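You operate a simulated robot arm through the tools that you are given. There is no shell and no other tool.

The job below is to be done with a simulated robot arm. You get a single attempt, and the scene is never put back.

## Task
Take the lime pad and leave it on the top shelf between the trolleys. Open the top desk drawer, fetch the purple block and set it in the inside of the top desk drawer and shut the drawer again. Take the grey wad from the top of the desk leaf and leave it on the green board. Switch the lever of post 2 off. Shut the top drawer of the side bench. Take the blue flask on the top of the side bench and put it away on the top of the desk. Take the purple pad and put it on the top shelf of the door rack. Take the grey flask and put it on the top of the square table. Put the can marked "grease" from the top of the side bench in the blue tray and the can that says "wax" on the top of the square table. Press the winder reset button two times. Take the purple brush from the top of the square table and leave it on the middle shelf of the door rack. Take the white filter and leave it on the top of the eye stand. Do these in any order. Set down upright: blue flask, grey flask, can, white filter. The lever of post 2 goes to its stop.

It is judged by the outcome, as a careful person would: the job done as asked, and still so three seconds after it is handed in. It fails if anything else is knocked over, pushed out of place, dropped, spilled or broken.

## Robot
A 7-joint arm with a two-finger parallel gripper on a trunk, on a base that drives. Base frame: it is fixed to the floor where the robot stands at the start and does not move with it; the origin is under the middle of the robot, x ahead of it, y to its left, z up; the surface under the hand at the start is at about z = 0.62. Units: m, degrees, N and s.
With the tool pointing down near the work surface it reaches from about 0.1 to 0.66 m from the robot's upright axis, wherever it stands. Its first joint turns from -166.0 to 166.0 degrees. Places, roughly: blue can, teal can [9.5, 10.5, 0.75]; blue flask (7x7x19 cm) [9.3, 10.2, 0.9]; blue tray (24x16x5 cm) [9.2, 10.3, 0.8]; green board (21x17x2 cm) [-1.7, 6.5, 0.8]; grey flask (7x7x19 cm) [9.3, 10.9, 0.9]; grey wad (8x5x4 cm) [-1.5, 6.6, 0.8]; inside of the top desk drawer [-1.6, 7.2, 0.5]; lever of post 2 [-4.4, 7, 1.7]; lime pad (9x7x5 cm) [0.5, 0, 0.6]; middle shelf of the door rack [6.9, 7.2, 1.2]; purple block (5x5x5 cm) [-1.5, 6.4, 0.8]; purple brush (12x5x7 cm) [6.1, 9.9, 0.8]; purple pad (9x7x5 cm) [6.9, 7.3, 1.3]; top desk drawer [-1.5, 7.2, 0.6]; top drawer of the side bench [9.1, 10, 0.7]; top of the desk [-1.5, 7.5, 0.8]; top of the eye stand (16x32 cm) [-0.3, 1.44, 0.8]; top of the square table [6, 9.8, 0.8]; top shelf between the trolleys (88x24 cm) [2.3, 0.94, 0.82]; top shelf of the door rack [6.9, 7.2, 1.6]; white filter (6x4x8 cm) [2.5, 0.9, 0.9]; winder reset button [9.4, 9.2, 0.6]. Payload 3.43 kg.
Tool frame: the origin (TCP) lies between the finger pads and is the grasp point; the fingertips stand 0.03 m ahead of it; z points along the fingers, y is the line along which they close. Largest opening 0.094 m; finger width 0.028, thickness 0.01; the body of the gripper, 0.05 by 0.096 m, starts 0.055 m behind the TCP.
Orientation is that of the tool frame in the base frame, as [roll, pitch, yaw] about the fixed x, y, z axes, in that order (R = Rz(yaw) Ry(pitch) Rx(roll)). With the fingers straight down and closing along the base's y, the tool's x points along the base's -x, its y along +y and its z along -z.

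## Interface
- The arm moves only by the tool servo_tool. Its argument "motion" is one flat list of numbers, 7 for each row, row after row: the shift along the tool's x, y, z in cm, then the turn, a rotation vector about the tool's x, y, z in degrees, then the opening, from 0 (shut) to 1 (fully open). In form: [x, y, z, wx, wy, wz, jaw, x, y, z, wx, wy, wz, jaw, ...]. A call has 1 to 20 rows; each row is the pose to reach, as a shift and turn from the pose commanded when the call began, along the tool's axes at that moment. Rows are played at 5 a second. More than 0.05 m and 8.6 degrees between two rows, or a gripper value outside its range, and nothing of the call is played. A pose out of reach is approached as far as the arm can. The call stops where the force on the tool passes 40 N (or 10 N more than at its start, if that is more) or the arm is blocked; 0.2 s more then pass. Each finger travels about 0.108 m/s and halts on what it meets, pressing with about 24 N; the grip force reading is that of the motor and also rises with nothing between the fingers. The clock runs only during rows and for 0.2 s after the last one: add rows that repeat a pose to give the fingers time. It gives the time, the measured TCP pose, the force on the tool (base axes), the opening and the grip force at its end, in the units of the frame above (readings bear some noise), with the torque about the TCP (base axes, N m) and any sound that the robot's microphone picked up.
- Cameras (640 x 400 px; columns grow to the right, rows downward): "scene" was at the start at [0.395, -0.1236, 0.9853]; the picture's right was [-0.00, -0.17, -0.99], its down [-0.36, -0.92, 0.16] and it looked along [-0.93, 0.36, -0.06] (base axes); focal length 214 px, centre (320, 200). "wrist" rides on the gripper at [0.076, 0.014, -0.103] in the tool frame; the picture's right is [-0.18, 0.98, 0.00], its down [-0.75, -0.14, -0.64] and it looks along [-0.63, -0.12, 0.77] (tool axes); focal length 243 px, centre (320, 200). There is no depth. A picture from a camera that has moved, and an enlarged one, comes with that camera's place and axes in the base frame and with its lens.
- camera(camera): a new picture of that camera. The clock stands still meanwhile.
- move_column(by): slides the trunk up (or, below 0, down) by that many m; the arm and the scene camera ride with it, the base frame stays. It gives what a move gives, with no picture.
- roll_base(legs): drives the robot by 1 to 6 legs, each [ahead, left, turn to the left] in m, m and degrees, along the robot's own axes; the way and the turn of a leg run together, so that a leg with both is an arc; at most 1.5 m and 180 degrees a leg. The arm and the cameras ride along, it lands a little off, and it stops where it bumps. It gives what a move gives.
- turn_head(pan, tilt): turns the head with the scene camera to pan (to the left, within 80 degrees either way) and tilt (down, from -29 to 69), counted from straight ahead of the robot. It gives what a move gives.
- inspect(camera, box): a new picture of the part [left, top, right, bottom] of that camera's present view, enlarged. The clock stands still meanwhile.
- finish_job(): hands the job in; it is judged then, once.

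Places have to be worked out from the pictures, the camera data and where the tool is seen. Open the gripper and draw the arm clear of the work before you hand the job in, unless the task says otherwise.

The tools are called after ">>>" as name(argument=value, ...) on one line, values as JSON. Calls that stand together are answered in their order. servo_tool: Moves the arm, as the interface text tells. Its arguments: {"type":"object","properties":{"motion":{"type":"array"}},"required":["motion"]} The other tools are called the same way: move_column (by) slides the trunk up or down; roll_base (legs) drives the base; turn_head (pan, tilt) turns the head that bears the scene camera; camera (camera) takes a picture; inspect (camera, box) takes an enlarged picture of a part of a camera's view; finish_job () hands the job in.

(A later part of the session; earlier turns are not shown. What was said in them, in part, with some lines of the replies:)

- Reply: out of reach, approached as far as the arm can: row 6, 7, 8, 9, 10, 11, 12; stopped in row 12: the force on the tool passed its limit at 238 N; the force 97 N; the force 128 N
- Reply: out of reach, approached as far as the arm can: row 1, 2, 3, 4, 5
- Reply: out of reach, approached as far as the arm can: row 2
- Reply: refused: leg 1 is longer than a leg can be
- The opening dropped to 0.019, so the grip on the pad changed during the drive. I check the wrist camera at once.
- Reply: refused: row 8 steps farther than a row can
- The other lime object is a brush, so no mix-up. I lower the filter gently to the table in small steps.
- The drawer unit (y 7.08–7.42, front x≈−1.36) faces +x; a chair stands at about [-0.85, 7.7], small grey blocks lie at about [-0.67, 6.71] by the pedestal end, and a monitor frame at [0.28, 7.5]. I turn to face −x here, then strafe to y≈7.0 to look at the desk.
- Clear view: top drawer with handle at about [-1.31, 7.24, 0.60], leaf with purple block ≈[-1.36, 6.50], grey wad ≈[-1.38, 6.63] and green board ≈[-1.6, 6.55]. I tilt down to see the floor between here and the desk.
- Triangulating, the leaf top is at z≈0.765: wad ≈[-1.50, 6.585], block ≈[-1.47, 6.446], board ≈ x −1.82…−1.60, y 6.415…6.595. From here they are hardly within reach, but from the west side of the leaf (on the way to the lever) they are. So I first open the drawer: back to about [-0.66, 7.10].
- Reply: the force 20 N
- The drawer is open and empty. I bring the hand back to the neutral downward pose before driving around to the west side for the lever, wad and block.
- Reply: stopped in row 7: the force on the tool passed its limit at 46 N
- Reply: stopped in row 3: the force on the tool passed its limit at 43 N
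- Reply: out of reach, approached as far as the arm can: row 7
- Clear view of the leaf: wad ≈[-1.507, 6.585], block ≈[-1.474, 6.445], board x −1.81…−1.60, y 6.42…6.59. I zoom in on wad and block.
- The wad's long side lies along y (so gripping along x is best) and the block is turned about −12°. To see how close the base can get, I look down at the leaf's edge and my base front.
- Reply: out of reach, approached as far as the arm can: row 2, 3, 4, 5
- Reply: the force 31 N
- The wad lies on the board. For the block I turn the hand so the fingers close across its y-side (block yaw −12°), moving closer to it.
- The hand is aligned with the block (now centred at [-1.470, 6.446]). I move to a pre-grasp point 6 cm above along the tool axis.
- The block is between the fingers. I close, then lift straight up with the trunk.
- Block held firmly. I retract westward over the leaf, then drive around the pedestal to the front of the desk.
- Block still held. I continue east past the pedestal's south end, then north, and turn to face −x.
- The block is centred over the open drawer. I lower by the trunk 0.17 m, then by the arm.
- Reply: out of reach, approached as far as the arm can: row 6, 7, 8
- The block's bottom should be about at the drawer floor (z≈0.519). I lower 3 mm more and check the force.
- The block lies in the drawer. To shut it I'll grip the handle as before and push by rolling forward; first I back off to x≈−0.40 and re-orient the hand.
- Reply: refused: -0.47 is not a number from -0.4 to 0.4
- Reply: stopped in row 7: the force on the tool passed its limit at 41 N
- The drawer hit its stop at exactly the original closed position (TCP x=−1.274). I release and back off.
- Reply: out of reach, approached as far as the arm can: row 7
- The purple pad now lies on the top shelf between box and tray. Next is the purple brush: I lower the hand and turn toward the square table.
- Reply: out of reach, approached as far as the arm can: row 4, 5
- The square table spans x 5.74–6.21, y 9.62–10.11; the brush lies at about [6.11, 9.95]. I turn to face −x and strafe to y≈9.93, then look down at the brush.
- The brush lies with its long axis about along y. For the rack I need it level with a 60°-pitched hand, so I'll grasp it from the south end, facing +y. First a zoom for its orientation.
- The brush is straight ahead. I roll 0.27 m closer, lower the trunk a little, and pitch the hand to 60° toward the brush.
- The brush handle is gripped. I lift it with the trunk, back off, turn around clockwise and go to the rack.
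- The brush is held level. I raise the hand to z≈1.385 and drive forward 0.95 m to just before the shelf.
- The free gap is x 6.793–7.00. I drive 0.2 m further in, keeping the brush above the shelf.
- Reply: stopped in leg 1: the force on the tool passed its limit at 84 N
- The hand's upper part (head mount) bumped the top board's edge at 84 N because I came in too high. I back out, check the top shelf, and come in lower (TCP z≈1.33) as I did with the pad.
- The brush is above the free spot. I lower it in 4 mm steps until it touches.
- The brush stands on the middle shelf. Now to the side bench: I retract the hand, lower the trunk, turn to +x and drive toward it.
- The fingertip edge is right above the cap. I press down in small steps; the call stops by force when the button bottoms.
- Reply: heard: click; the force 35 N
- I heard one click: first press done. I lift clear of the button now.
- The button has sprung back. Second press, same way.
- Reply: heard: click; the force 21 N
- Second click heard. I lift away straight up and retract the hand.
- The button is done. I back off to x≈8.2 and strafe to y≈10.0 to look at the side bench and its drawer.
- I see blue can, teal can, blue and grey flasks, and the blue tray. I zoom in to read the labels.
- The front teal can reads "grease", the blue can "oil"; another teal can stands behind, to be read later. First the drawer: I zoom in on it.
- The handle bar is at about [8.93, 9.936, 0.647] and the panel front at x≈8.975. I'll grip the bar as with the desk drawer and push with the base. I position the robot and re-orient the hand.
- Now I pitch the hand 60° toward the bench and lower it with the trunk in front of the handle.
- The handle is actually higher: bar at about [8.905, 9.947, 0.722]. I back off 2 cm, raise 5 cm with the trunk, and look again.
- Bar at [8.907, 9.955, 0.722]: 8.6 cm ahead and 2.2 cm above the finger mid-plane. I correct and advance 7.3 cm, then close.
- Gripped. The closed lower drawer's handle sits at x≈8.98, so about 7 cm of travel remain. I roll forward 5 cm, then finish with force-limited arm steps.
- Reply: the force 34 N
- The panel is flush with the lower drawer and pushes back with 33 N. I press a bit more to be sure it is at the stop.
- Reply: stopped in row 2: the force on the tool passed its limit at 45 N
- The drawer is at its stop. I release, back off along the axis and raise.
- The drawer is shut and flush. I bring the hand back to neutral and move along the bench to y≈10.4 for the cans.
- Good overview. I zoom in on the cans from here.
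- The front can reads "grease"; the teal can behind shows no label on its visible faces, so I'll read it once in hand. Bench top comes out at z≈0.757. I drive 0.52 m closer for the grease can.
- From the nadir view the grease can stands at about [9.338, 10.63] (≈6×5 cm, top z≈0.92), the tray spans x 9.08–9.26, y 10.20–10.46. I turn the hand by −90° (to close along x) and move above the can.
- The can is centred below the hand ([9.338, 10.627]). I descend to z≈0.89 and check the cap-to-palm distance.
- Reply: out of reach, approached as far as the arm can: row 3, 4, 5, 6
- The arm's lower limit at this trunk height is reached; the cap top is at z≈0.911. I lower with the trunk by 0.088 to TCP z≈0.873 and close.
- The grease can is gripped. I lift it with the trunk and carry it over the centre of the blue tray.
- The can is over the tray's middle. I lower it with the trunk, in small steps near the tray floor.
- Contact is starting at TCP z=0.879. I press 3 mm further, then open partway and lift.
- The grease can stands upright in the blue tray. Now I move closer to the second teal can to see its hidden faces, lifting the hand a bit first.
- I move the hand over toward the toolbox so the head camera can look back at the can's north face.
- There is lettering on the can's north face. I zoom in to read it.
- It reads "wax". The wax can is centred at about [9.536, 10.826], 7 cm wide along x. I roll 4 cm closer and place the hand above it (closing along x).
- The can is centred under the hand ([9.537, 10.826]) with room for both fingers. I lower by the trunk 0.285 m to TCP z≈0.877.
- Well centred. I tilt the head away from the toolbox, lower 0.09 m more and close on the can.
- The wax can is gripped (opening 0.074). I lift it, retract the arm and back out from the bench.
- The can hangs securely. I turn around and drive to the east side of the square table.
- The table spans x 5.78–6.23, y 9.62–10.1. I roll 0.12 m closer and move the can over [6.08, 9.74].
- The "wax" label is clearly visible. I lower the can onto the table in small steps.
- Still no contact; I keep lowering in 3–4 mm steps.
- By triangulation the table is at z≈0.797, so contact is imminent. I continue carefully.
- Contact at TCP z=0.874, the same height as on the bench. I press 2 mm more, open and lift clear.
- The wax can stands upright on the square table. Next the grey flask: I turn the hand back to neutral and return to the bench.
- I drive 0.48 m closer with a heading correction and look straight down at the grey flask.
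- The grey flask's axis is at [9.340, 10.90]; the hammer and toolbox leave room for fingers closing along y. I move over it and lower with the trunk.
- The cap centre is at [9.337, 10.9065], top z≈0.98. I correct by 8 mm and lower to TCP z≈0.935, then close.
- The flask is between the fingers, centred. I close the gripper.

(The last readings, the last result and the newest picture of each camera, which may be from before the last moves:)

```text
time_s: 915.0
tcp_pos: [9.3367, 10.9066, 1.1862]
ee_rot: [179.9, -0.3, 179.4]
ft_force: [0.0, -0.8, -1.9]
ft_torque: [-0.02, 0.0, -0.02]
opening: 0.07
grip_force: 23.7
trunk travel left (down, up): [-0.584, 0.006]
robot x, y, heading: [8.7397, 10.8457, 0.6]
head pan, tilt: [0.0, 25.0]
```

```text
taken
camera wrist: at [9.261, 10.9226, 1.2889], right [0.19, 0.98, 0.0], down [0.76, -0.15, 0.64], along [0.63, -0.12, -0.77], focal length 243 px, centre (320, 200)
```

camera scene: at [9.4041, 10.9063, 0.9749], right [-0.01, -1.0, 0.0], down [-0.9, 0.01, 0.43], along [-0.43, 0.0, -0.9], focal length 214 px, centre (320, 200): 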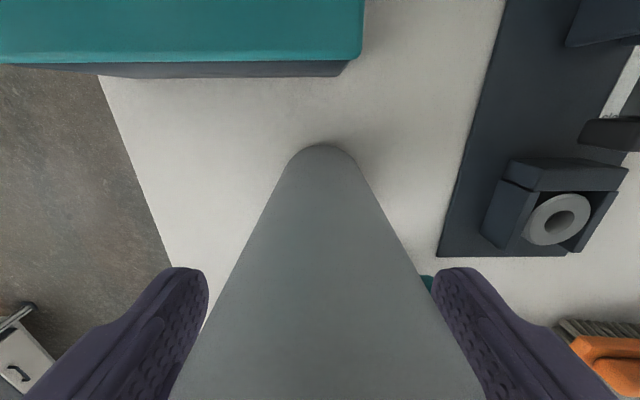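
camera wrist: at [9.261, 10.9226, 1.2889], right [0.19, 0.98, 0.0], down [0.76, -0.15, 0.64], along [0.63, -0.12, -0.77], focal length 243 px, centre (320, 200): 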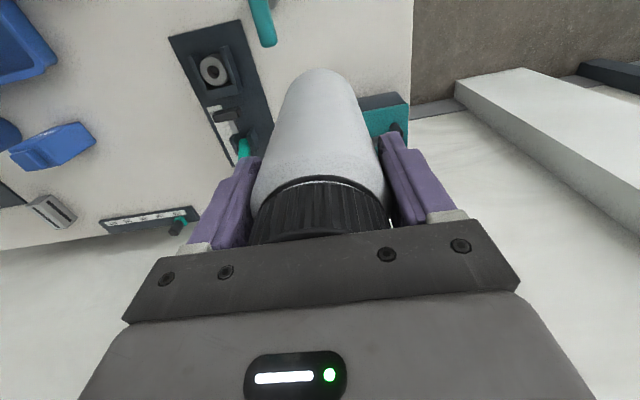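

The flask is held upright. I retract, back out of the bench and drive to the square table again.

>>> servo_tool(motion=[4, 0, 0, 0, 0, 0, 0, 8, 0, 0, 0, 0, 0, 0, 12, 0, 0, 0, 0, 0, 0, 16, 0, 0, 0, 0, 0, 0, 16, 0, 0, 0, 0, 0, 0])

>>> roll_base(legs=[[-0.85, -0.4, 0], [0, 0, 90], [0, 0, 90], [1.1, 0.45, 0]])

>>> turn_head(pan=0, tilt=-15)

>>> camera(camera="scene")

>>> camera(camera="wrist")

```text
time_s: 916.2
tcp_pos: [9.1774, 10.9098, 1.188]
ee_rot: [-180.0, -0.3, 179.5]
ft_force: [-0.2, 0.2, -2.6]
ft_torque: [0.02, 0.05, -0.02]
opening: 0.0698
grip_force: 24.1
trunk travel left (down, up): [-0.584, 0.006]
robot x, y, heading: [8.7386, 10.8447, 0.6]
head pan, tilt: [0.0, 25.0]
```

```text
time_s: 934.3
tcp_pos: [6.4116, 9.8569, 1.1864]
ee_rot: [180.0, -0.4, 1.1]
ft_force: [-0.2, -1.6, -2.6]
ft_torque: [0.04, -0.01, -0.01]
opening: 0.0699
grip_force: 23.5
trunk travel left (down, up): [-0.584, 0.006]
robot x, y, heading: [6.8445, 9.9362, -178.0]
head pan, tilt: [0.0, 25.0]
```

```text
time_s: 935.4
tcp_pos: [6.4119, 9.8582, 1.1861]
ee_rot: [179.9, -0.3, 1.1]
ft_force: [0.3, 0.5, -2.9]
ft_torque: [0.02, -0.04, -0.02]
opening: 0.0698
grip_force: 24.1
trunk travel left (down, up): [-0.584, 0.006]
robot x, y, heading: [6.8454, 9.9365, -177.6]
head pan, tilt: [0.0, -15.0]
```

```text
taken
camera scene: at [6.2768, 9.8557, 1.2364], right [-0.02, 1.0, 0.0], down [0.97, 0.02, -0.25], along [-0.25, -0.01, -0.97], focal length 214 px, centre (320, 200)
```

scene: 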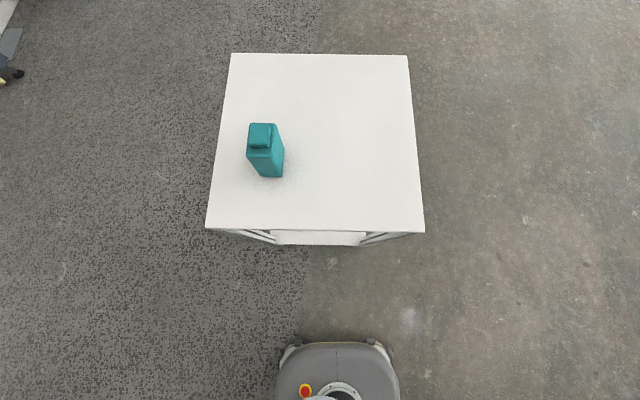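

```text
taken
camera wrist: at [6.4873, 9.846, 1.2895], right [-0.17, -0.99, 0.0], down [-0.76, 0.13, 0.64], along [-0.63, 0.11, -0.77], focal length 243 px, centre (320, 200)
```

wrist: 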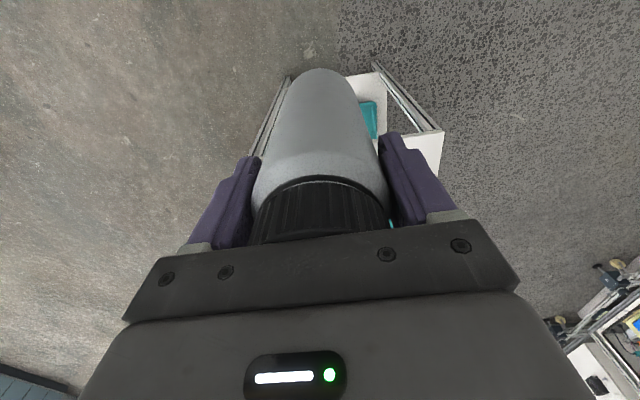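

The table spans x 5.77–6.23, y 9.62–10.07 with the wax can at y≈9.75. I'll set the flask at about [6.06, 9.94]. I roll 0.16 m closer and straighten.

>>> roll_base(legs=[[0.16, 0, -2.3]])

```text
time_s: 936.8
tcp_pos: [6.247, 9.8738, 1.1863]
ee_rot: [180.0, -0.4, -1.2]
ft_force: [-0.1, 0.1, -3.2]
ft_torque: [0.0, -0.04, 0.02]
opening: 0.0699
grip_force: 24.4
trunk travel left (down, up): [-0.584, 0.006]
robot x, y, heading: [6.687, 9.9339, 179.9]
head pan, tilt: [0.0, -15.0]
```

I move the flask over [6.06, 9.94] and lower it by the trunk to about 1.5 cm above the table.

>>> servo_tool(motion=[-3.8, -1.2, 0, 0, 0, 0, 0, -7.5, -2.5, 0, 0, 0, 0, 0, -11.3, -3.7, 0, 0, 0, 0, 0, -15, -5, 0, 0, 0, 0, 0, -18.8, -6.2, 0, 0, 0, 0, 0, -18.8, -6.2, 0, 0, 0, 0, 0])

>>> move_column(by=-0.23)

>>> turn_head(pan=0, tilt=25)

>>> camera(camera="scene")

>>> camera(camera="wrist")

```text
time_s: 938.2
tcp_pos: [6.061, 9.9382, 1.1865]
ee_rot: [-179.9, -0.3, -1.3]
ft_force: [0.1, -0.1, -2.3]
ft_torque: [0.01, -0.04, 0.02]
opening: 0.0702
grip_force: 23.6
trunk travel left (down, up): [-0.584, 0.006]
robot x, y, heading: [6.6863, 9.9351, 179.9]
head pan, tilt: [0.0, -15.0]
```

```text
time_s: 940.6
tcp_pos: [6.0618, 9.939, 0.959]
ee_rot: [-180.0, -0.3, -1.2]
ft_force: [0.3, 0.7, -1.9]
ft_torque: [-0.01, -0.01, -0.03]
opening: 0.0701
grip_force: 24.4
trunk travel left (down, up): [-0.354, 0.236]
robot x, y, heading: [6.6837, 9.9292, 179.8]
head pan, tilt: [0.0, -15.0]
```

```text
time_s: 941.7
tcp_pos: [6.0619, 9.9392, 0.9564]
ee_rot: [179.9, -0.3, -1.3]
ft_force: [-0.6, 0.3, -2.8]
ft_torque: [-0.01, 0.0, 0.03]
opening: 0.0698
grip_force: 24.2
trunk travel left (down, up): [-0.354, 0.236]
robot x, y, heading: [6.6809, 9.932, 180.2]
head pan, tilt: [0.0, 25.0]
```

```text
taken
camera scene: at [5.9893, 9.9398, 0.9946], right [0.02, 1.0, 0.0], down [0.9, -0.02, 0.43], along [0.43, -0.01, -0.9], focal length 214 px, centre (320, 200)
```

scene: 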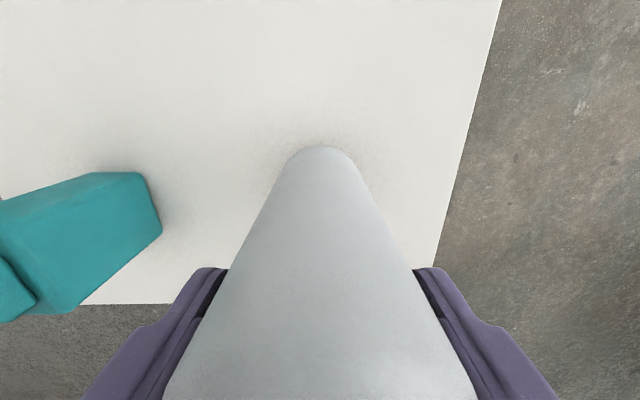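

```text
taken
camera wrist: at [6.1365, 9.923, 1.059], right [-0.21, -0.98, 0.0], down [-0.75, 0.16, 0.64], along [-0.62, 0.13, -0.77], focal length 243 px, centre (320, 200)
```

wrist: 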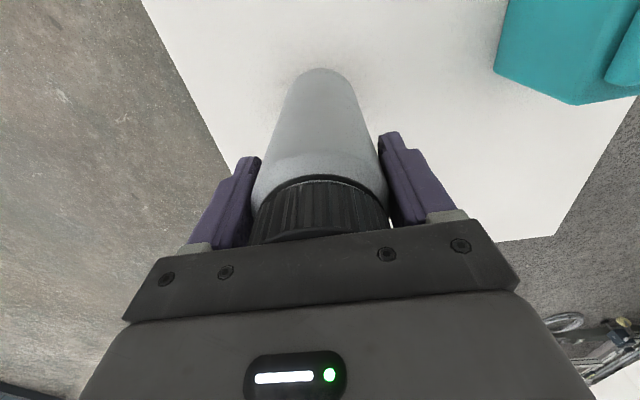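

Above a free spot. I lower in small steps to contact.

>>> servo_tool(motion=[0, 0, 0.6, 0, 0, 0, 0, 0, 0, 1.2, 0, 0, 0, 0, 0, 0, 1.6, 0, 0, 0, 0, 0, 0, 1.9, 0, 0, 0, 0, 0, 0, 2.1, 0, 0, 0, 0, 0, 0, 2.3, 0, 0, 0, 0, 0, 0, 2.3, 0, 0, 0, 0])

```text
time_s: 943.3
tcp_pos: [6.06, 9.9386, 0.9356]
ee_rot: [-179.9, 0.0, -1.2]
ft_force: [-7.8, 0.9, 25.2]
ft_torque: [0.09, 0.34, 0.0]
opening: 0.0688
grip_force: 23.9
trunk travel left (down, up): [-0.354, 0.236]
robot x, y, heading: [6.6825, 9.9314, 180.0]
head pan, tilt: [0.0, 25.0]
```

Contact at 25 N. I ease up 2 mm, open the fingers fully and rise straight up.

>>> servo_tool(motion=[0, 0, -0.15, 0, 0, 0, 0, 0, 0, -0.15, 0, 0, 0, 0, 0, 0, -0.15, 0, 0, 0, 0.8, 0, 0, -0.15, 0, 0, 0, 1, 0, 0, -0.15, 0, 0, 0, 1])

>>> move_column(by=0.23)

>>> turn_head(pan=0, tilt=10)

>>> camera(camera="scene")

```text
time_s: 944.5
tcp_pos: [6.0629, 9.9388, 0.9345]
ee_rot: [180.0, -0.3, -1.2]
ft_force: [-3.0, 0.8, 18.1]
ft_torque: [0.0, -0.05, 0.02]
opening: 0.0943
grip_force: 0.1
trunk travel left (down, up): [-0.354, 0.236]
robot x, y, heading: [6.6846, 9.9341, 179.8]
head pan, tilt: [0.0, 25.0]
```

```text
time_s: 946.9
tcp_pos: [6.0625, 9.9385, 1.1644]
ee_rot: [-179.9, -0.3, -1.3]
ft_force: [0.4, -0.1, 0.9]
ft_torque: [-0.01, 0.01, 0.02]
opening: 0.0939
grip_force: 0.0
trunk travel left (down, up): [-0.584, 0.006]
robot x, y, heading: [6.6828, 9.9328, 179.9]
head pan, tilt: [0.0, 25.0]
```

```text
time_s: 947.7
tcp_pos: [6.0618, 9.938, 1.1647]
ee_rot: [-180.0, -0.3, -1.3]
ft_force: [-0.4, -0.3, -0.2]
ft_torque: [0.0, 0.03, 0.02]
opening: 0.0939
grip_force: 0.0
trunk travel left (down, up): [-0.584, 0.006]
robot x, y, heading: [6.6835, 9.9307, 179.8]
head pan, tilt: [0.0, 10.0]
```

```text
taken
camera scene: at [5.9656, 9.9402, 1.2019], right [0.02, 1.0, 0.0], down [0.98, -0.02, 0.18], along [0.18, 0.0, -0.98], focal length 214 px, centre (320, 200)
```

scene: 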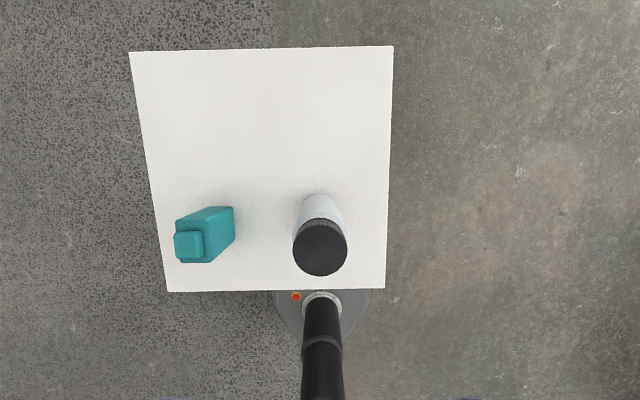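

Both the wax can and grey flask stand on the square table. Last item: the blue flask. I drive back to the bench in front of it.

>>> servo_tool(motion=[4, 0, 0, 0, 0, 0, 1, 8, 0, 0, 0, 0, 0, 1, 12, 0, 0, 0, 0, 0, 1, 16, 0, 0, 0, 0, 0, 1, 16, 0, 0, 0, 0, 0, 1])

>>> roll_base(legs=[[-1.2, 0, 0], [0, 0, -90], [0, 0, -90], [0.85, 0.25, 0]])

>>> turn_head(pan=0, tilt=0)

>>> camera(camera="scene")

```text
time_s: 948.9
tcp_pos: [6.2212, 9.9365, 1.1656]
ee_rot: [179.9, -0.3, -1.2]
ft_force: [0.2, 0.2, -1.0]
ft_torque: [-0.03, 0.01, 0.0]
opening: 0.0942
grip_force: 0.0
trunk travel left (down, up): [-0.584, 0.006]
robot x, y, heading: [6.6878, 9.934, 180.0]
head pan, tilt: [0.0, 10.0]
```

```text
time_s: 966.8
tcp_pos: [9.1856, 10.2304, 1.1655]
ee_rot: [-180.0, -0.2, -178.4]
ft_force: [0.4, -0.6, -0.1]
ft_torque: [0.02, 0.03, 0.0]
opening: 0.0939
grip_force: 0.0
trunk travel left (down, up): [-0.584, 0.006]
robot x, y, heading: [8.7237, 10.2116, 2.6]
head pan, tilt: [0.0, 10.0]
```

```text
time_s: 967.5
tcp_pos: [9.1869, 10.232, 1.1662]
ee_rot: [180.0, -0.2, -178.4]
ft_force: [-0.4, -0.5, 0.3]
ft_torque: [-0.02, -0.02, 0.02]
opening: 0.0938
grip_force: 0.2
trunk travel left (down, up): [-0.584, 0.006]
robot x, y, heading: [8.7232, 10.2124, 2.4]
head pan, tilt: [0.0, 0.0]
```

```text
taken
camera scene: at [9.294, 10.2337, 1.2062], right [0.03, -1.0, 0.0], down [-1.0, -0.03, 0.01], along [-0.01, 0.0, -1.0], focal length 214 px, centre (320, 200)
```

scene: 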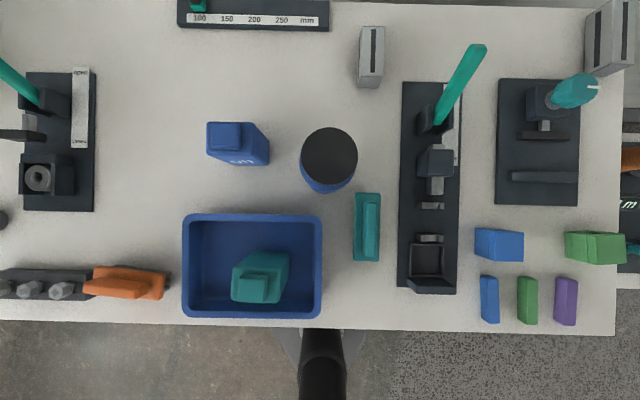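

The blue flask's axis is at about [9.339, 10.226], with clearance on both sides. I move over it and lower part-way to check.

>>> servo_tool(motion=[-3.8, -0.3, 0, 0, 0, 0, 1, -7.6, -0.5, 0, 0, 0, 0, 1, -11.4, -0.8, 0, 0, 0, 0, 1, -15.1, -1.1, 0, 0, 0, 0, 1, -15.1, -1.1, 0, 0, 0, 0, 1])

>>> move_column(by=-0.13)

>>> turn_head(pan=0, tilt=25)

>>> camera(camera="scene")

>>> camera(camera="wrist")

```text
time_s: 968.7
tcp_pos: [9.3368, 10.2241, 1.1661]
ee_rot: [179.9, -0.3, -178.5]
ft_force: [0.5, 0.0, -0.4]
ft_torque: [-0.04, -0.05, -0.01]
opening: 0.0939
grip_force: 0.0
trunk travel left (down, up): [-0.584, 0.006]
robot x, y, heading: [8.7228, 10.2119, 2.6]
head pan, tilt: [0.0, 0.0]
```

```text
time_s: 970.3
tcp_pos: [9.3368, 10.2235, 1.0356]
ee_rot: [180.0, -0.4, -178.5]
ft_force: [0.3, -0.4, 0.1]
ft_torque: [-0.03, -0.01, 0.01]
opening: 0.094
grip_force: 0.0
trunk travel left (down, up): [-0.454, 0.136]
robot x, y, heading: [8.7231, 10.2141, 2.6]
head pan, tilt: [0.0, 0.0]
```

```text
time_s: 971.2
tcp_pos: [9.3373, 10.2242, 1.0353]
ee_rot: [180.0, -0.3, -178.5]
ft_force: [-0.1, -0.1, 0.1]
ft_torque: [0.02, -0.01, 0.02]
opening: 0.0942
grip_force: 0.0
trunk travel left (down, up): [-0.454, 0.136]
robot x, y, heading: [8.7223, 10.2104, 2.5]
head pan, tilt: [0.0, 25.0]
```

```text
taken
camera scene: at [9.4055, 10.2259, 1.074], right [0.03, -1.0, 0.0], down [-0.9, -0.02, 0.43], along [-0.43, -0.01, -0.9], focal length 214 px, centre (320, 200)
```

scene: 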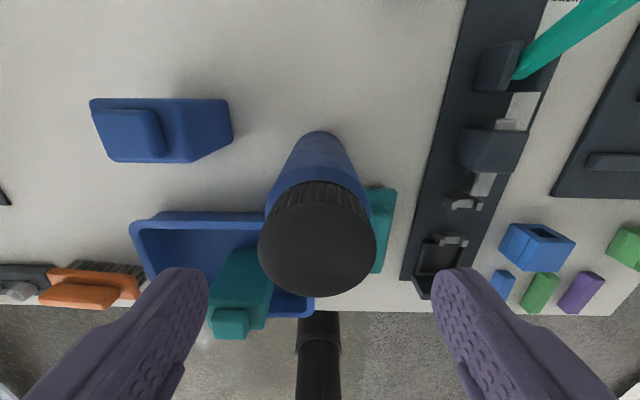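

```text
taken
camera wrist: at [9.2616, 10.237, 1.1384], right [0.16, 0.99, 0.0], down [0.76, -0.12, 0.64], along [0.63, -0.1, -0.77], focal length 243 px, centre (320, 200)
```

wrist: 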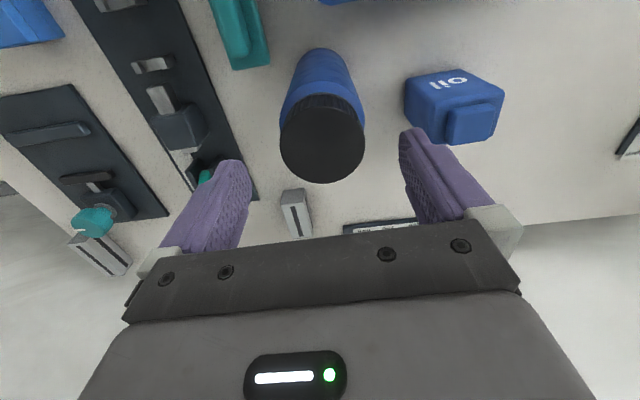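

Well aligned. I lower to TCP z≈0.937 and close.

>>> move_column(by=-0.097)

>>> servo_tool(motion=[0, 0, 0, 0, 0, 0, 0.8, 0, 0, 0, 0, 0, 0, 0.4, 0, 0, 0, 0, 0, 0, 0, 0, 0, 0, 0, 0, 0, 0, 0, 0, 0, 0, 0, 0, 0])

>>> move_column(by=0.24)

>>> camera(camera="wrist")

>>> camera(camera="scene")

```text
time_s: 972.5
tcp_pos: [9.3374, 10.2229, 0.9396]
ee_rot: [180.0, -0.3, -178.4]
ft_force: [0.2, -0.1, -0.4]
ft_torque: [-0.03, 0.04, -0.02]
opening: 0.094
grip_force: 0.1
trunk travel left (down, up): [-0.357, 0.233]
robot x, y, heading: [8.721, 10.213, 2.5]
head pan, tilt: [0.0, 25.0]
```

```text
time_s: 973.7
tcp_pos: [9.3378, 10.224, 0.9401]
ee_rot: [180.0, -0.3, -178.5]
ft_force: [1.0, 1.4, 2.7]
ft_torque: [0.0, -0.14, 0.02]
opening: 0.0685
grip_force: 23.8
trunk travel left (down, up): [-0.357, 0.233]
robot x, y, heading: [8.7218, 10.2132, 2.5]
head pan, tilt: [0.0, 25.0]
```

```text
time_s: 976.1
tcp_pos: [9.3379, 10.2243, 1.1718]
ee_rot: [-180.0, -0.3, -178.5]
ft_force: [-0.4, -0.7, -2.6]
ft_torque: [0.03, -0.01, 0.01]
opening: 0.0683
grip_force: 24.3
out of reach, approached as far as the arm can: row 1
trunk travel left (down, up): [-0.59, 0.0]
robot x, y, heading: [8.723, 10.211, 2.5]
head pan, tilt: [0.0, 25.0]
```

```text
taken
camera wrist: at [9.2619, 10.237, 1.2741], right [0.16, 0.99, 0.0], down [0.76, -0.12, 0.64], along [0.63, -0.1, -0.77], focal length 243 px, centre (320, 200)
```

wrist: 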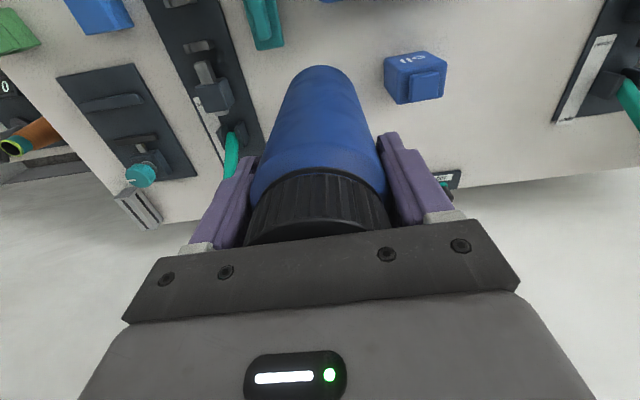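

```text
taken
camera scene: at [9.4057, 10.2259, 1.2096], right [0.03, -1.0, 0.0], down [-0.9, -0.02, 0.43], along [-0.43, -0.01, -0.9], focal length 214 px, centre (320, 200)
```

scene: 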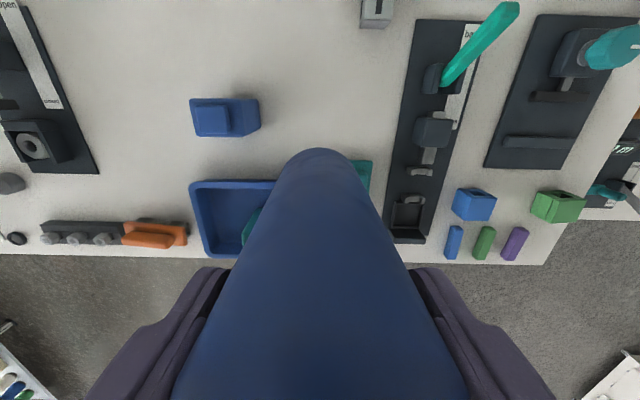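

The blue flask is held. I retract the arm and begin the long drive to the desk: back off, turn to face −x, and strafe south along x≈8.3.

>>> servo_tool(motion=[4, 0, 0, 0, 0, 0, 0, 8, 0, 0, 0, 0, 0, 0, 12, 0, 0, 0, 0, 0, 0, 16, 0, 0, 0, 0, 0, 0, 16, 0, 0, 0, 0, 0, 0])

>>> roll_base(legs=[[-0.42, 0, -2.5], [0, 0, 90], [0, 0, 90]])

>>> roll_base(legs=[[0, 1.4, 0], [0, 1.4, 0]])

```text
time_s: 977.3
tcp_pos: [9.1798, 10.2198, 1.1722]
ee_rot: [180.0, -0.4, -178.4]
ft_force: [0.0, 0.6, -2.5]
ft_torque: [0.01, 0.0, 0.0]
opening: 0.0685
grip_force: 24.0
trunk travel left (down, up): [-0.59, 0.0]
robot x, y, heading: [8.7219, 10.2125, 2.6]
head pan, tilt: [0.0, 25.0]
```

```text
time_s: 987.6
tcp_pos: [7.8527, 10.2056, 1.1729]
ee_rot: [-179.9, -0.3, 0.1]
ft_force: [0.7, 0.4, -2.6]
ft_torque: [0.04, 0.02, 0.0]
opening: 0.0687
grip_force: 23.9
trunk travel left (down, up): [-0.59, 0.0]
robot x, y, heading: [8.3073, 10.2018, -178.9]
head pan, tilt: [0.0, 25.0]
```

```text
time_s: 1001.2
tcp_pos: [7.9305, 7.3869, 1.1717]
ee_rot: [180.0, -0.4, 0.4]
ft_force: [0.4, 0.2, -2.2]
ft_torque: [-0.01, -0.03, 0.02]
opening: 0.0684
grip_force: 23.6
trunk travel left (down, up): [-0.59, 0.0]
robot x, y, heading: [8.3868, 7.3818, -178.8]
head pan, tilt: [0.0, 25.0]
```

All steady. I continue south to y≈4.63, then west along the open lane.

>>> roll_base(legs=[[0, 1.4, -1.2], [0, 1.35, 0]])

>>> roll_base(legs=[[1.45, 0, 0], [1.45, 0, 0], [1.45, 0, 0]])

```text
time_s: 1014.7
tcp_pos: [7.8596, 4.647, 1.1708]
ee_rot: [180.0, -0.4, -4.0]
ft_force: [0.2, -0.6, -2.5]
ft_torque: [0.01, 0.02, -0.01]
opening: 0.0681
grip_force: 23.7
trunk travel left (down, up): [-0.59, 0.0]
robot x, y, heading: [8.3117, 4.6117, 176.8]
head pan, tilt: [0.0, 25.0]
```

```text
time_s: 1035.5
tcp_pos: [3.5034, 4.775, 1.173]
ee_rot: [-180.0, -0.2, -2.8]
ft_force: [0.3, -0.1, -2.0]
ft_torque: [-0.03, 0.01, 0.0]
opening: 0.0679
grip_force: 23.9
trunk travel left (down, up): [-0.59, 0.0]
robot x, y, heading: [3.9588, 4.7491, 178.0]
head pan, tilt: [0.0, 25.0]
```

On course. I continue west to x≈−0.05.

>>> roll_base(legs=[[1.4, 0, 2], [1.4, 0, 0], [1.2, 0, 0]])

>>> camera(camera="wrist")

```text
time_s: 1054.7
tcp_pos: [-0.4819, 4.7996, 1.1714]
ee_rot: [179.9, -0.2, -1.5]
ft_force: [-0.9, 0.1, -3.7]
ft_torque: [0.0, 0.0, -0.01]
opening: 0.0684
grip_force: 23.5
trunk travel left (down, up): [-0.59, 0.0]
robot x, y, heading: [-0.0258, 4.785, 179.9]
head pan, tilt: [0.0, 25.0]
```

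```text
taken
camera wrist: at [-0.4061, 4.7847, 1.2747], right [-0.21, -0.98, 0.0], down [-0.75, 0.16, 0.64], along [-0.62, 0.13, -0.77], focal length 243 px, centre (320, 200)
```

wrist: 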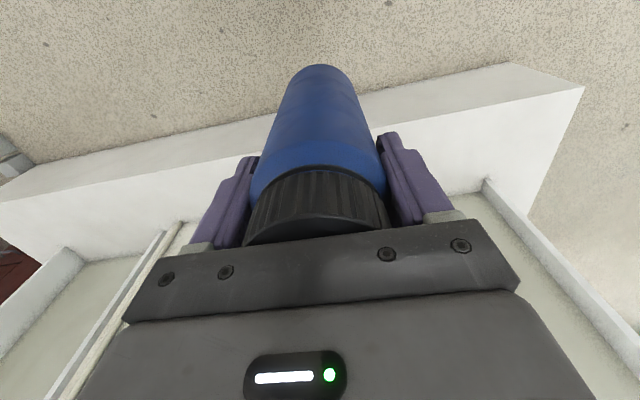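

The flask is still well held. I strafe north to y≈7.09 before the desk.

>>> roll_base(legs=[[0, -1.2, 0], [0, -1.1, 0]])

>>> turn_head(pan=-20, tilt=-29)

>>> camera(camera="scene")

```text
time_s: 1066.0
tcp_pos: [-0.4053, 7.107, 1.1714]
ee_rot: [-180.0, -0.3, -4.2]
ft_force: [1.0, 0.1, -2.6]
ft_torque: [0.0, -0.01, 0.05]
opening: 0.0683
grip_force: 24.0
trunk travel left (down, up): [-0.59, 0.0]
robot x, y, heading: [0.0454, 7.0713, 176.9]
head pan, tilt: [0.0, 25.0]
```

```text
time_s: 1067.2
tcp_pos: [-0.4047, 7.1067, 1.1731]
ee_rot: [-180.0, -0.2, -4.2]
ft_force: [0.7, 0.1, -2.6]
ft_torque: [-0.01, 0.01, -0.04]
opening: 0.0681
grip_force: 24.4
trunk travel left (down, up): [-0.59, 0.0]
robot x, y, heading: [0.05, 7.0664, 176.9]
head pan, tilt: [-20.0, -28.6]
```

```text
taken
camera scene: at [-0.5553, 7.1408, 1.239], right [0.07, 0.94, 0.34], down [0.89, 0.1, -0.44], along [-0.45, 0.33, -0.83], focal length 214 px, centre (320, 200)
```

scene: 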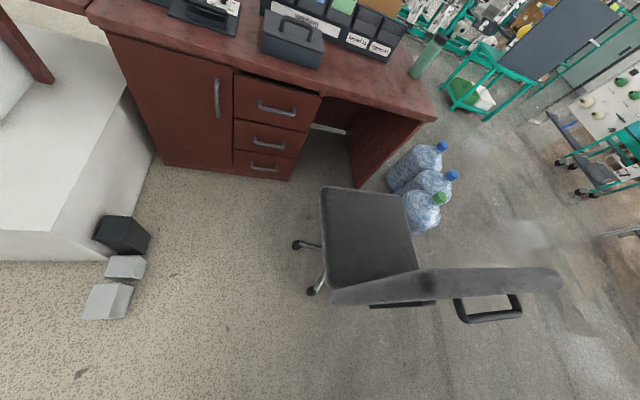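

The scene is unchanged: chair, chocks, closed drawer. I straighten the heading and advance along y≈7.09.

>>> roll_base(legs=[[0, 0, 3.1], [0.55, -0.025, 0]])

>>> turn_head(pan=0, tilt=-5)

>>> camera(camera="scene")

```text
time_s: 1070.8
tcp_pos: [-0.9592, 7.1142, 1.1719]
ee_rot: [179.9, -0.4, -1.6]
ft_force: [0.0, -0.2, -2.9]
ft_torque: [0.02, 0.03, 0.02]
opening: 0.0684
grip_force: 24.4
trunk travel left (down, up): [-0.59, 0.0]
robot x, y, heading: [-0.5086, 7.0951, 179.6]
head pan, tilt: [-20.0, -28.6]
```

```text
time_s: 1071.7
tcp_pos: [-0.9577, 7.1141, 1.1727]
ee_rot: [180.0, -0.3, -1.5]
ft_force: [-0.4, 1.1, -2.3]
ft_torque: [0.02, 0.02, -0.02]
opening: 0.068
grip_force: 23.6
trunk travel left (down, up): [-0.59, 0.0]
robot x, y, heading: [-0.5032, 7.0982, 179.5]
head pan, tilt: [0.0, -5.0]
```

```text
taken
camera scene: at [-1.0784, 7.1173, 1.2148], right [0.03, 1.0, 0.0], down [1.0, -0.03, -0.08], along [-0.08, 0.0, -1.0], focal length 214 px, centre (320, 200)
```

scene: 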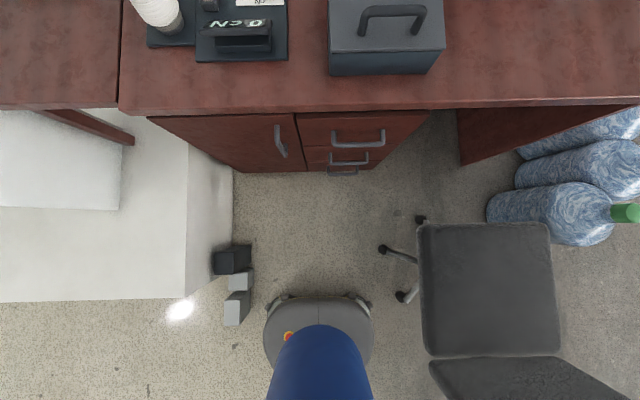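

I advance to x≈−0.95 in the same corridor as before.

>>> roll_base(legs=[[0.44, 0, 0.4]])

>>> turn_head(pan=-40, tilt=-10)

>>> camera(camera="scene")

```text
time_s: 1074.3
tcp_pos: [-1.3999, 7.117, 1.1721]
ee_rot: [-180.0, -0.3, -1.5]
ft_force: [-0.2, -0.3, -3.1]
ft_torque: [-0.03, -0.03, -0.01]
opening: 0.0682
grip_force: 23.8
trunk travel left (down, up): [-0.59, 0.0]
robot x, y, heading: [-0.945, 7.104, 179.6]
head pan, tilt: [0.0, -5.0]
```

```text
time_s: 1075.4
tcp_pos: [-1.4003, 7.1186, 1.1718]
ee_rot: [179.9, -0.4, -1.5]
ft_force: [-0.1, 0.2, -3.1]
ft_torque: [-0.02, 0.0, 0.02]
opening: 0.0684
grip_force: 24.2
trunk travel left (down, up): [-0.59, 0.0]
robot x, y, heading: [-0.9477, 7.104, 179.3]
head pan, tilt: [-40.0, -10.0]
```

```text
taken
camera scene: at [-1.5263, 7.1751, 1.2375], right [0.02, 0.77, 0.64], down [0.99, 0.09, -0.13], along [-0.15, 0.64, -0.76], focal length 214 px, centre (320, 200)
```

scene: 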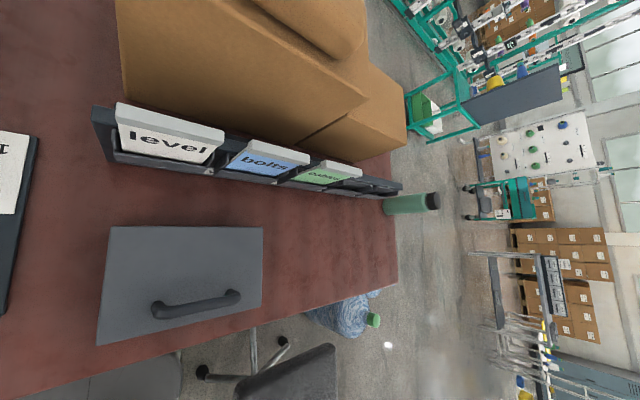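

Right of the toolbox (its edge at y≈7.36) the desk is free: x −1.62…−1.33, y 7.38…7.85. I move the flask over [-1.45, 7.49].

>>> servo_tool(motion=[-0.66, -4.12, 0, 0, 0, 0, 0, -1.3, -8.2, 0, 0, 0, 0, 0, -2, -12.4, 0, 0, 0, 0, 0, -2.7, -16.5, 0, 0, 0, 0, 0, -3.3, -20.6, 0, 0, 0, 0, 0, -4, -24.7, 0, 0, 0, 0, 0, -4.6, -28.8, 0, 0, 0, 0, 0, -5.3, -33, 0, 0, 0, 0, 0, -6, -37, 0, 0, 0, 0, 0, -6, -37, 0, 0, 0, 0, 0])

>>> turn_head(pan=0, tilt=20)

>>> camera(camera="scene")

>>> camera(camera="wrist")

```text
time_s: 1077.6
tcp_pos: [-1.4509, 7.4891, 1.1717]
ee_rot: [179.9, -0.3, -1.5]
ft_force: [0.2, 0.0, -3.1]
ft_torque: [0.03, 0.01, -0.02]
opening: 0.0681
grip_force: 23.6
trunk travel left (down, up): [-0.59, 0.0]
robot x, y, heading: [-0.9446, 7.1011, 179.3]
head pan, tilt: [-40.0, -10.0]
```

```text
time_s: 1078.7
tcp_pos: [-1.4502, 7.4896, 1.1709]
ee_rot: [179.8, -0.2, -1.5]
ft_force: [-0.1, 0.0, -2.7]
ft_torque: [-0.03, -0.04, -0.02]
opening: 0.068
grip_force: 24.0
trunk travel left (down, up): [-0.59, 0.0]
robot x, y, heading: [-0.9455, 7.1006, 179.7]
head pan, tilt: [0.0, 20.0]
```

```text
taken
camera scene: at [-1.5292, 7.492, 1.2087], right [0.03, 1.0, 0.0], down [0.94, -0.02, 0.35], along [0.35, -0.01, -0.94], focal length 214 px, centre (320, 200)
```

scene: 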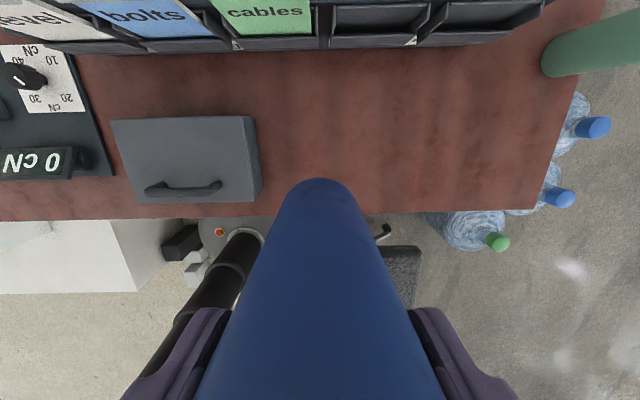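

```text
taken
camera wrist: at [-1.3741, 7.4743, 1.2742], right [-0.21, -0.98, 0.0], down [-0.75, 0.16, 0.64], along [-0.62, 0.13, -0.77], focal length 243 px, centre (320, 200)
```

wrist: 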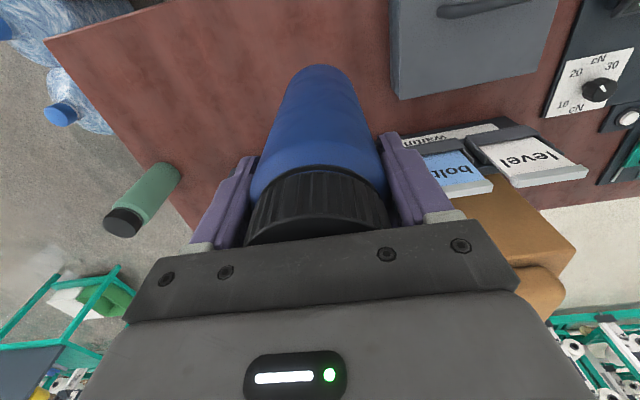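

The flask is over free desk surface, 11 cm from the edge. I lower with the trunk to just above expected contact.

>>> move_column(by=-0.225)

>>> camera(camera="scene")

>>> camera(camera="wrist")

```text
time_s: 1081.0
tcp_pos: [-1.45, 7.4891, 0.9463]
ee_rot: [-179.9, -0.3, -1.5]
ft_force: [-0.8, 0.6, -3.5]
ft_torque: [-0.01, 0.02, -0.02]
opening: 0.0681
grip_force: 24.0
trunk travel left (down, up): [-0.365, 0.225]
robot x, y, heading: [-0.9475, 7.0996, 179.4]
head pan, tilt: [0.0, 20.0]
```

```text
taken
camera scene: at [-1.529, 7.4918, 0.9839], right [0.03, 1.0, 0.0], down [0.94, -0.02, 0.35], along [0.35, -0.01, -0.94], focal length 214 px, centre (320, 200)
```

scene: 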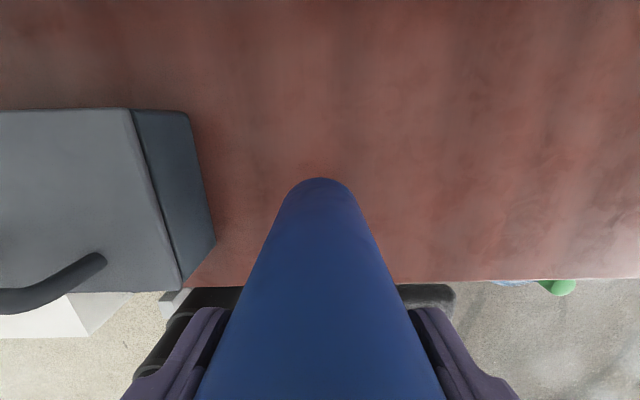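

```text
taken
camera wrist: at [-1.3739, 7.4742, 1.0494], right [-0.21, -0.98, 0.0], down [-0.75, 0.16, 0.64], along [-0.62, 0.13, -0.77], focal length 243 px, centre (320, 200)
```

wrist: 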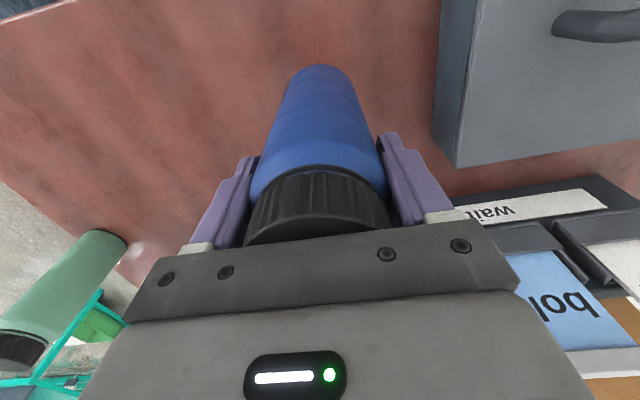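

Clear on all sides. I lower in small steps until contact.

>>> servo_tool(motion=[0, 0, 0.6, 0, 0, 0, 0, 0, 0, 1.2, 0, 0, 0, 0, 0, 0, 1.6, 0, 0, 0, 0, 0, 0, 2, 0, 0, 0, 0, 0, 0, 2.3, 0, 0, 0, 0, 0, 0, 2.6, 0, 0, 0, 0, 0, 0, 2.6, 0, 0, 0, 0])

```text
time_s: 1082.7
tcp_pos: [-1.4485, 7.4898, 0.9204]
ee_rot: [-180.0, -0.3, -1.5]
ft_force: [0.4, -0.3, -2.1]
ft_torque: [0.01, -0.02, 0.0]
opening: 0.0679
grip_force: 24.1
trunk travel left (down, up): [-0.365, 0.225]
robot x, y, heading: [-0.9443, 7.0975, 179.7]
head pan, tilt: [0.0, 20.0]
```

>>> servo_tool(motion=[0, 0, 0.3, 0, 0, 0, 0, 0, 0, 0.6, 0, 0, 0, 0, 0, 0, 0.9, 0, 0, 0, 0, 0, 0, 1.2, 0, 0, 0, 0, 0, 0, 1.2, 0, 0, 0, 0])

```text
time_s: 1083.8
tcp_pos: [-1.4495, 7.4907, 0.9091]
ee_rot: [179.9, -0.3, -1.6]
ft_force: [-0.1, 0.7, -3.2]
ft_torque: [0.0, 0.01, 0.03]
opening: 0.068
grip_force: 24.0
trunk travel left (down, up): [-0.365, 0.225]
robot x, y, heading: [-0.9449, 7.1, 179.7]
head pan, tilt: [0.0, 20.0]
```

>>> servo_tool(motion=[0, 0, 0.3, 0, 0, 0, 0, 0, 0, 0.6, 0, 0, 0, 0, 0, 0, 0.9, 0, 0, 0, 0, 0, 0, 0.9, 0, 0, 0, 0])

```text
time_s: 1084.8
tcp_pos: [-1.4502, 7.4908, 0.9001]
ee_rot: [-179.9, -0.2, -1.5]
ft_force: [-0.1, 0.3, -2.8]
ft_torque: [0.08, 0.02, 0.04]
opening: 0.068
grip_force: 24.2
trunk travel left (down, up): [-0.365, 0.225]
robot x, y, heading: [-0.9475, 7.1002, 179.3]
head pan, tilt: [0.0, 20.0]
```

Still no contact at 0.900. I check the view, then continue.

>>> camera(camera="scene")

>>> servo_tool(motion=[0, 0, 0.3, 0, 0, 0, 0, 0, 0, 0.6, 0, 0, 0, 0, 0, 0, 0.9, 0, 0, 0, 0, 0, 0, 0.9, 0, 0, 0, 0])

```text
taken
camera scene: at [-1.5289, 7.4921, 0.9369], right [0.03, 1.0, 0.0], down [0.94, -0.02, 0.35], along [0.35, -0.01, -0.94], focal length 214 px, centre (320, 200)
```

scene: 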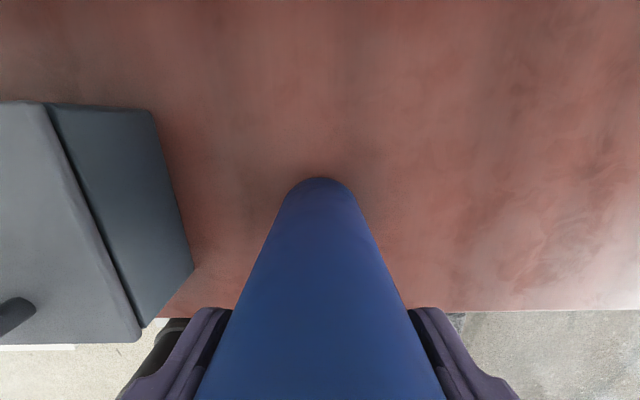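

```text
time_s: 1085.9
tcp_pos: [-1.4515, 7.4909, 0.895]
ee_rot: [-179.7, 0.1, -1.4]
ft_force: [4.0, -2.5, 17.3]
ft_torque: [-0.4, -0.43, 0.06]
opening: 0.0681
grip_force: 24.2
trunk travel left (down, up): [-0.365, 0.225]
robot x, y, heading: [-0.945, 7.1016, 179.5]
head pan, tilt: [0.0, 20.0]
stopped in row 4: the force on the tool passed its limit at 41 N (the readings are from after the stop); the commanded pose is now the measured one
```

Contact at TCP z=0.895. I ease up 1 mm, open fully and rise straight up by the trunk.

>>> servo_tool(motion=[0, 0, -0.1, 0, 0, 0, 0, 0, 0, -0.1, 0, 0, 0, 0, 0, 0, -0.1, 0, 0, 0, 0.8, 0, 0, -0.1, 0, 0, 0, 1, 0, 0, -0.1, 0, 0, 0, 1, 0, 0, -0.1, 0, 0, 0, 1])

>>> move_column(by=0.22)

>>> camera(camera="scene")

>>> camera(camera="wrist")

```text
time_s: 1087.3
tcp_pos: [-1.4514, 7.4912, 0.8936]
ee_rot: [-179.8, 0.0, -1.5]
ft_force: [1.0, -0.1, 17.9]
ft_torque: [-0.11, 0.06, -0.02]
opening: 0.0936
grip_force: 0.0
trunk travel left (down, up): [-0.365, 0.225]
robot x, y, heading: [-0.9457, 7.1059, 179.3]
head pan, tilt: [0.0, 20.0]
```

```text
time_s: 1089.6
tcp_pos: [-1.4513, 7.4904, 1.1144]
ee_rot: [-179.9, -0.1, -1.5]
ft_force: [0.6, -0.5, -0.5]
ft_torque: [0.01, -0.01, 0.01]
opening: 0.0942
grip_force: 0.1
trunk travel left (down, up): [-0.585, 0.005]
robot x, y, heading: [-0.9471, 7.1004, 179.3]
head pan, tilt: [0.0, 20.0]
```

```text
taken
camera scene: at [-1.5311, 7.4933, 1.1513], right [0.03, 1.0, 0.0], down [0.94, -0.03, 0.34], along [0.34, -0.01, -0.94], focal length 214 px, centre (320, 200)
```

scene: 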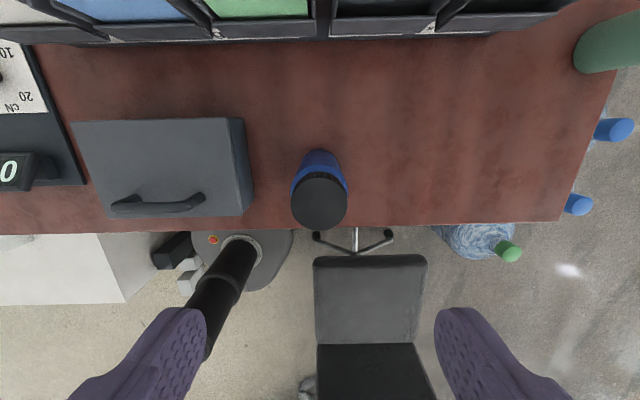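

```text
taken
camera wrist: at [-1.3757, 7.4754, 1.216], right [-0.21, -0.98, 0.0], down [-0.75, 0.16, 0.64], along [-0.63, 0.14, -0.77], focal length 243 px, centre (320, 200)
```

wrist: 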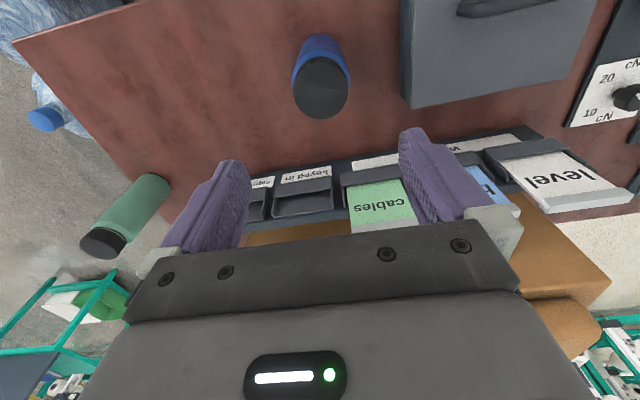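

The blue flask stands upright on the desk. I draw the arm back and take a last look at the leaf and board.

>>> servo_tool(motion=[0.7, 4.1, 0, 0, 0, 0, 1, 1.4, 8.2, 0, 0, 0, 0, 1, 2.1, 12.4, 0, 0, 0, 0, 1, 2.8, 16.5, 0, 0, 0, 0, 1, 3.5, 20.6, 0, 0, 0, 0, 1, 4.2, 24.7, 0, 0, 0, 0, 1, 5, 28.8, 0, 0, 0, 0, 1, 6, 33, 0, 0, 0, 0, 1, 7, 37, 0, 0, 0, 0, 1, 7, 37, 0, 0, 0, 0, 1])

>>> turn_head(pan=50, tilt=0)

>>> camera(camera="scene")

```text
time_s: 1091.8
tcp_pos: [-1.3914, 7.1201, 1.1162]
ee_rot: [-179.8, 0.0, -1.7]
ft_force: [0.2, 0.3, 0.1]
ft_torque: [-0.02, 0.01, -0.01]
opening: 0.094
grip_force: 0.1
trunk travel left (down, up): [-0.585, 0.005]
robot x, y, heading: [-0.9422, 7.102, 179.2]
head pan, tilt: [0.0, 20.0]
```

```text
time_s: 1093.0
tcp_pos: [-1.3912, 7.1192, 1.1162]
ee_rot: [-179.9, -0.1, -1.5]
ft_force: [-1.0, -0.8, 0.1]
ft_torque: [0.02, -0.01, 0.01]
opening: 0.0941
grip_force: 0.1
trunk travel left (down, up): [-0.585, 0.005]
robot x, y, heading: [-0.9457, 7.1009, 179.8]
head pan, tilt: [50.0, 0.0]
```

```text
taken
camera scene: at [-1.505, 7.0535, 1.1886], right [0.02, 0.65, -0.76], down [1.0, -0.03, 0.0], along [-0.02, -0.76, -0.65], focal length 214 px, centre (320, 200)
```

scene: 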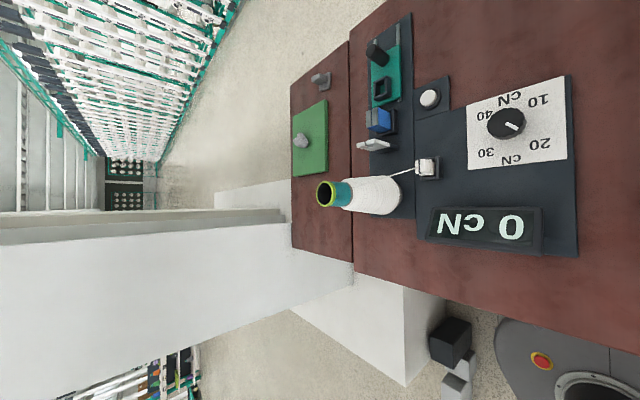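

The wad lies on the green board and everything here is in order. I back the robot out to open floor with the gripper open and arm clear.

>>> roll_base(legs=[[-0.9, 0, 0]])

>>> turn_head(pan=0, tilt=-29)

>>> camera(camera="scene")

```text
time_s: 1097.7
tcp_pos: [-0.5036, 7.1123, 1.1158]
ee_rot: [-179.8, 0.0, -0.7]
ft_force: [-0.1, 0.7, 0.2]
ft_torque: [-0.01, -0.02, 0.02]
opening: 0.0941
grip_force: 0.0
trunk travel left (down, up): [-0.585, 0.005]
robot x, y, heading: [-0.0616, 7.1036, -179.4]
head pan, tilt: [50.0, 0.0]
```

```text
time_s: 1098.8
tcp_pos: [-0.5045, 7.1124, 1.1156]
ee_rot: [-179.8, -0.1, -0.7]
ft_force: [0.4, -0.3, -0.1]
ft_torque: [0.02, 0.01, 0.0]
opening: 0.0941
grip_force: 0.0
trunk travel left (down, up): [-0.585, 0.005]
robot x, y, heading: [-0.0572, 7.1015, -179.5]
head pan, tilt: [0.0, -28.6]
```

```text
taken
camera scene: at [-0.656, 7.1136, 1.1796], right [0.01, 1.0, 0.0], down [0.88, -0.01, -0.48], along [-0.48, 0.01, -0.88], focal length 214 px, centre (320, 200)
```

scene: 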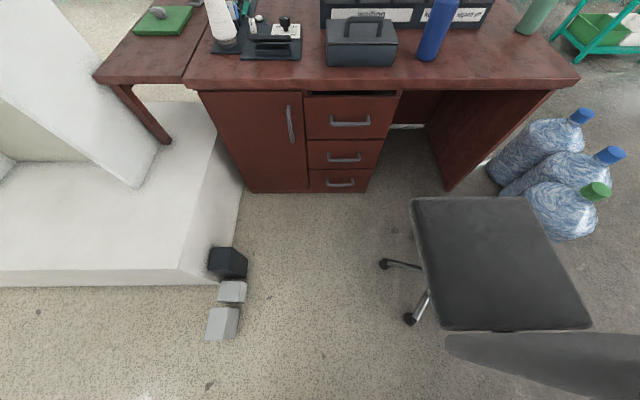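

The desk drawer is shut, the blue flask stands upright and the chair and chocks haven't moved. I last saw the other eleven jobs in place when I left each spot. The gripper is open and the arm is clear, so I hand the job in.

>>> finish_job()

```text
The job is handed in.
```

I did all the tasks and handed the job in. I last saw each result in place when I left that spot; I didn't go back to check them all at the end.

- **Lime pad:** on the top shelf between the trolleys.
- **Purple block:** in the top desk drawer. The drawer is shut again, back at its original closed position.
- **Grey wad:** on the green board.
- **Lever of post 2:** pushed up to "off" until it met its stop, and its lamp went out.
- **Top drawer of the side bench:** shut to its stop, flush with the drawer below.
- **Blue flask:** upright on the top of the desk.
- **Purple pad:** on the top shelf of the door rack.
- **Purple brush:** on the middle shelf of the door rack.
- **Grey flask:** upright on the square table.
- **Cans:** "grease" is upright in the blue tray and "wax" is upright on the square table. The wax can's label faced away, so I read it before taking the can.
- **Winder reset button:** pressed twice, with a click each time.
- **White filter:** upright on the top of the eye stand.

Three contacts were harder than planned:

- **Arm against itself:** early on the arm pressed against itself, peaking at 238 N.
- **Door rack:** while bringing in the brush, the hand bumped the edge of the top board at 84 N. I looked straight afterwards and everything on that shelf was still in place.
- **Lime pad:** it slid in the grip during the first drive but stayed held.
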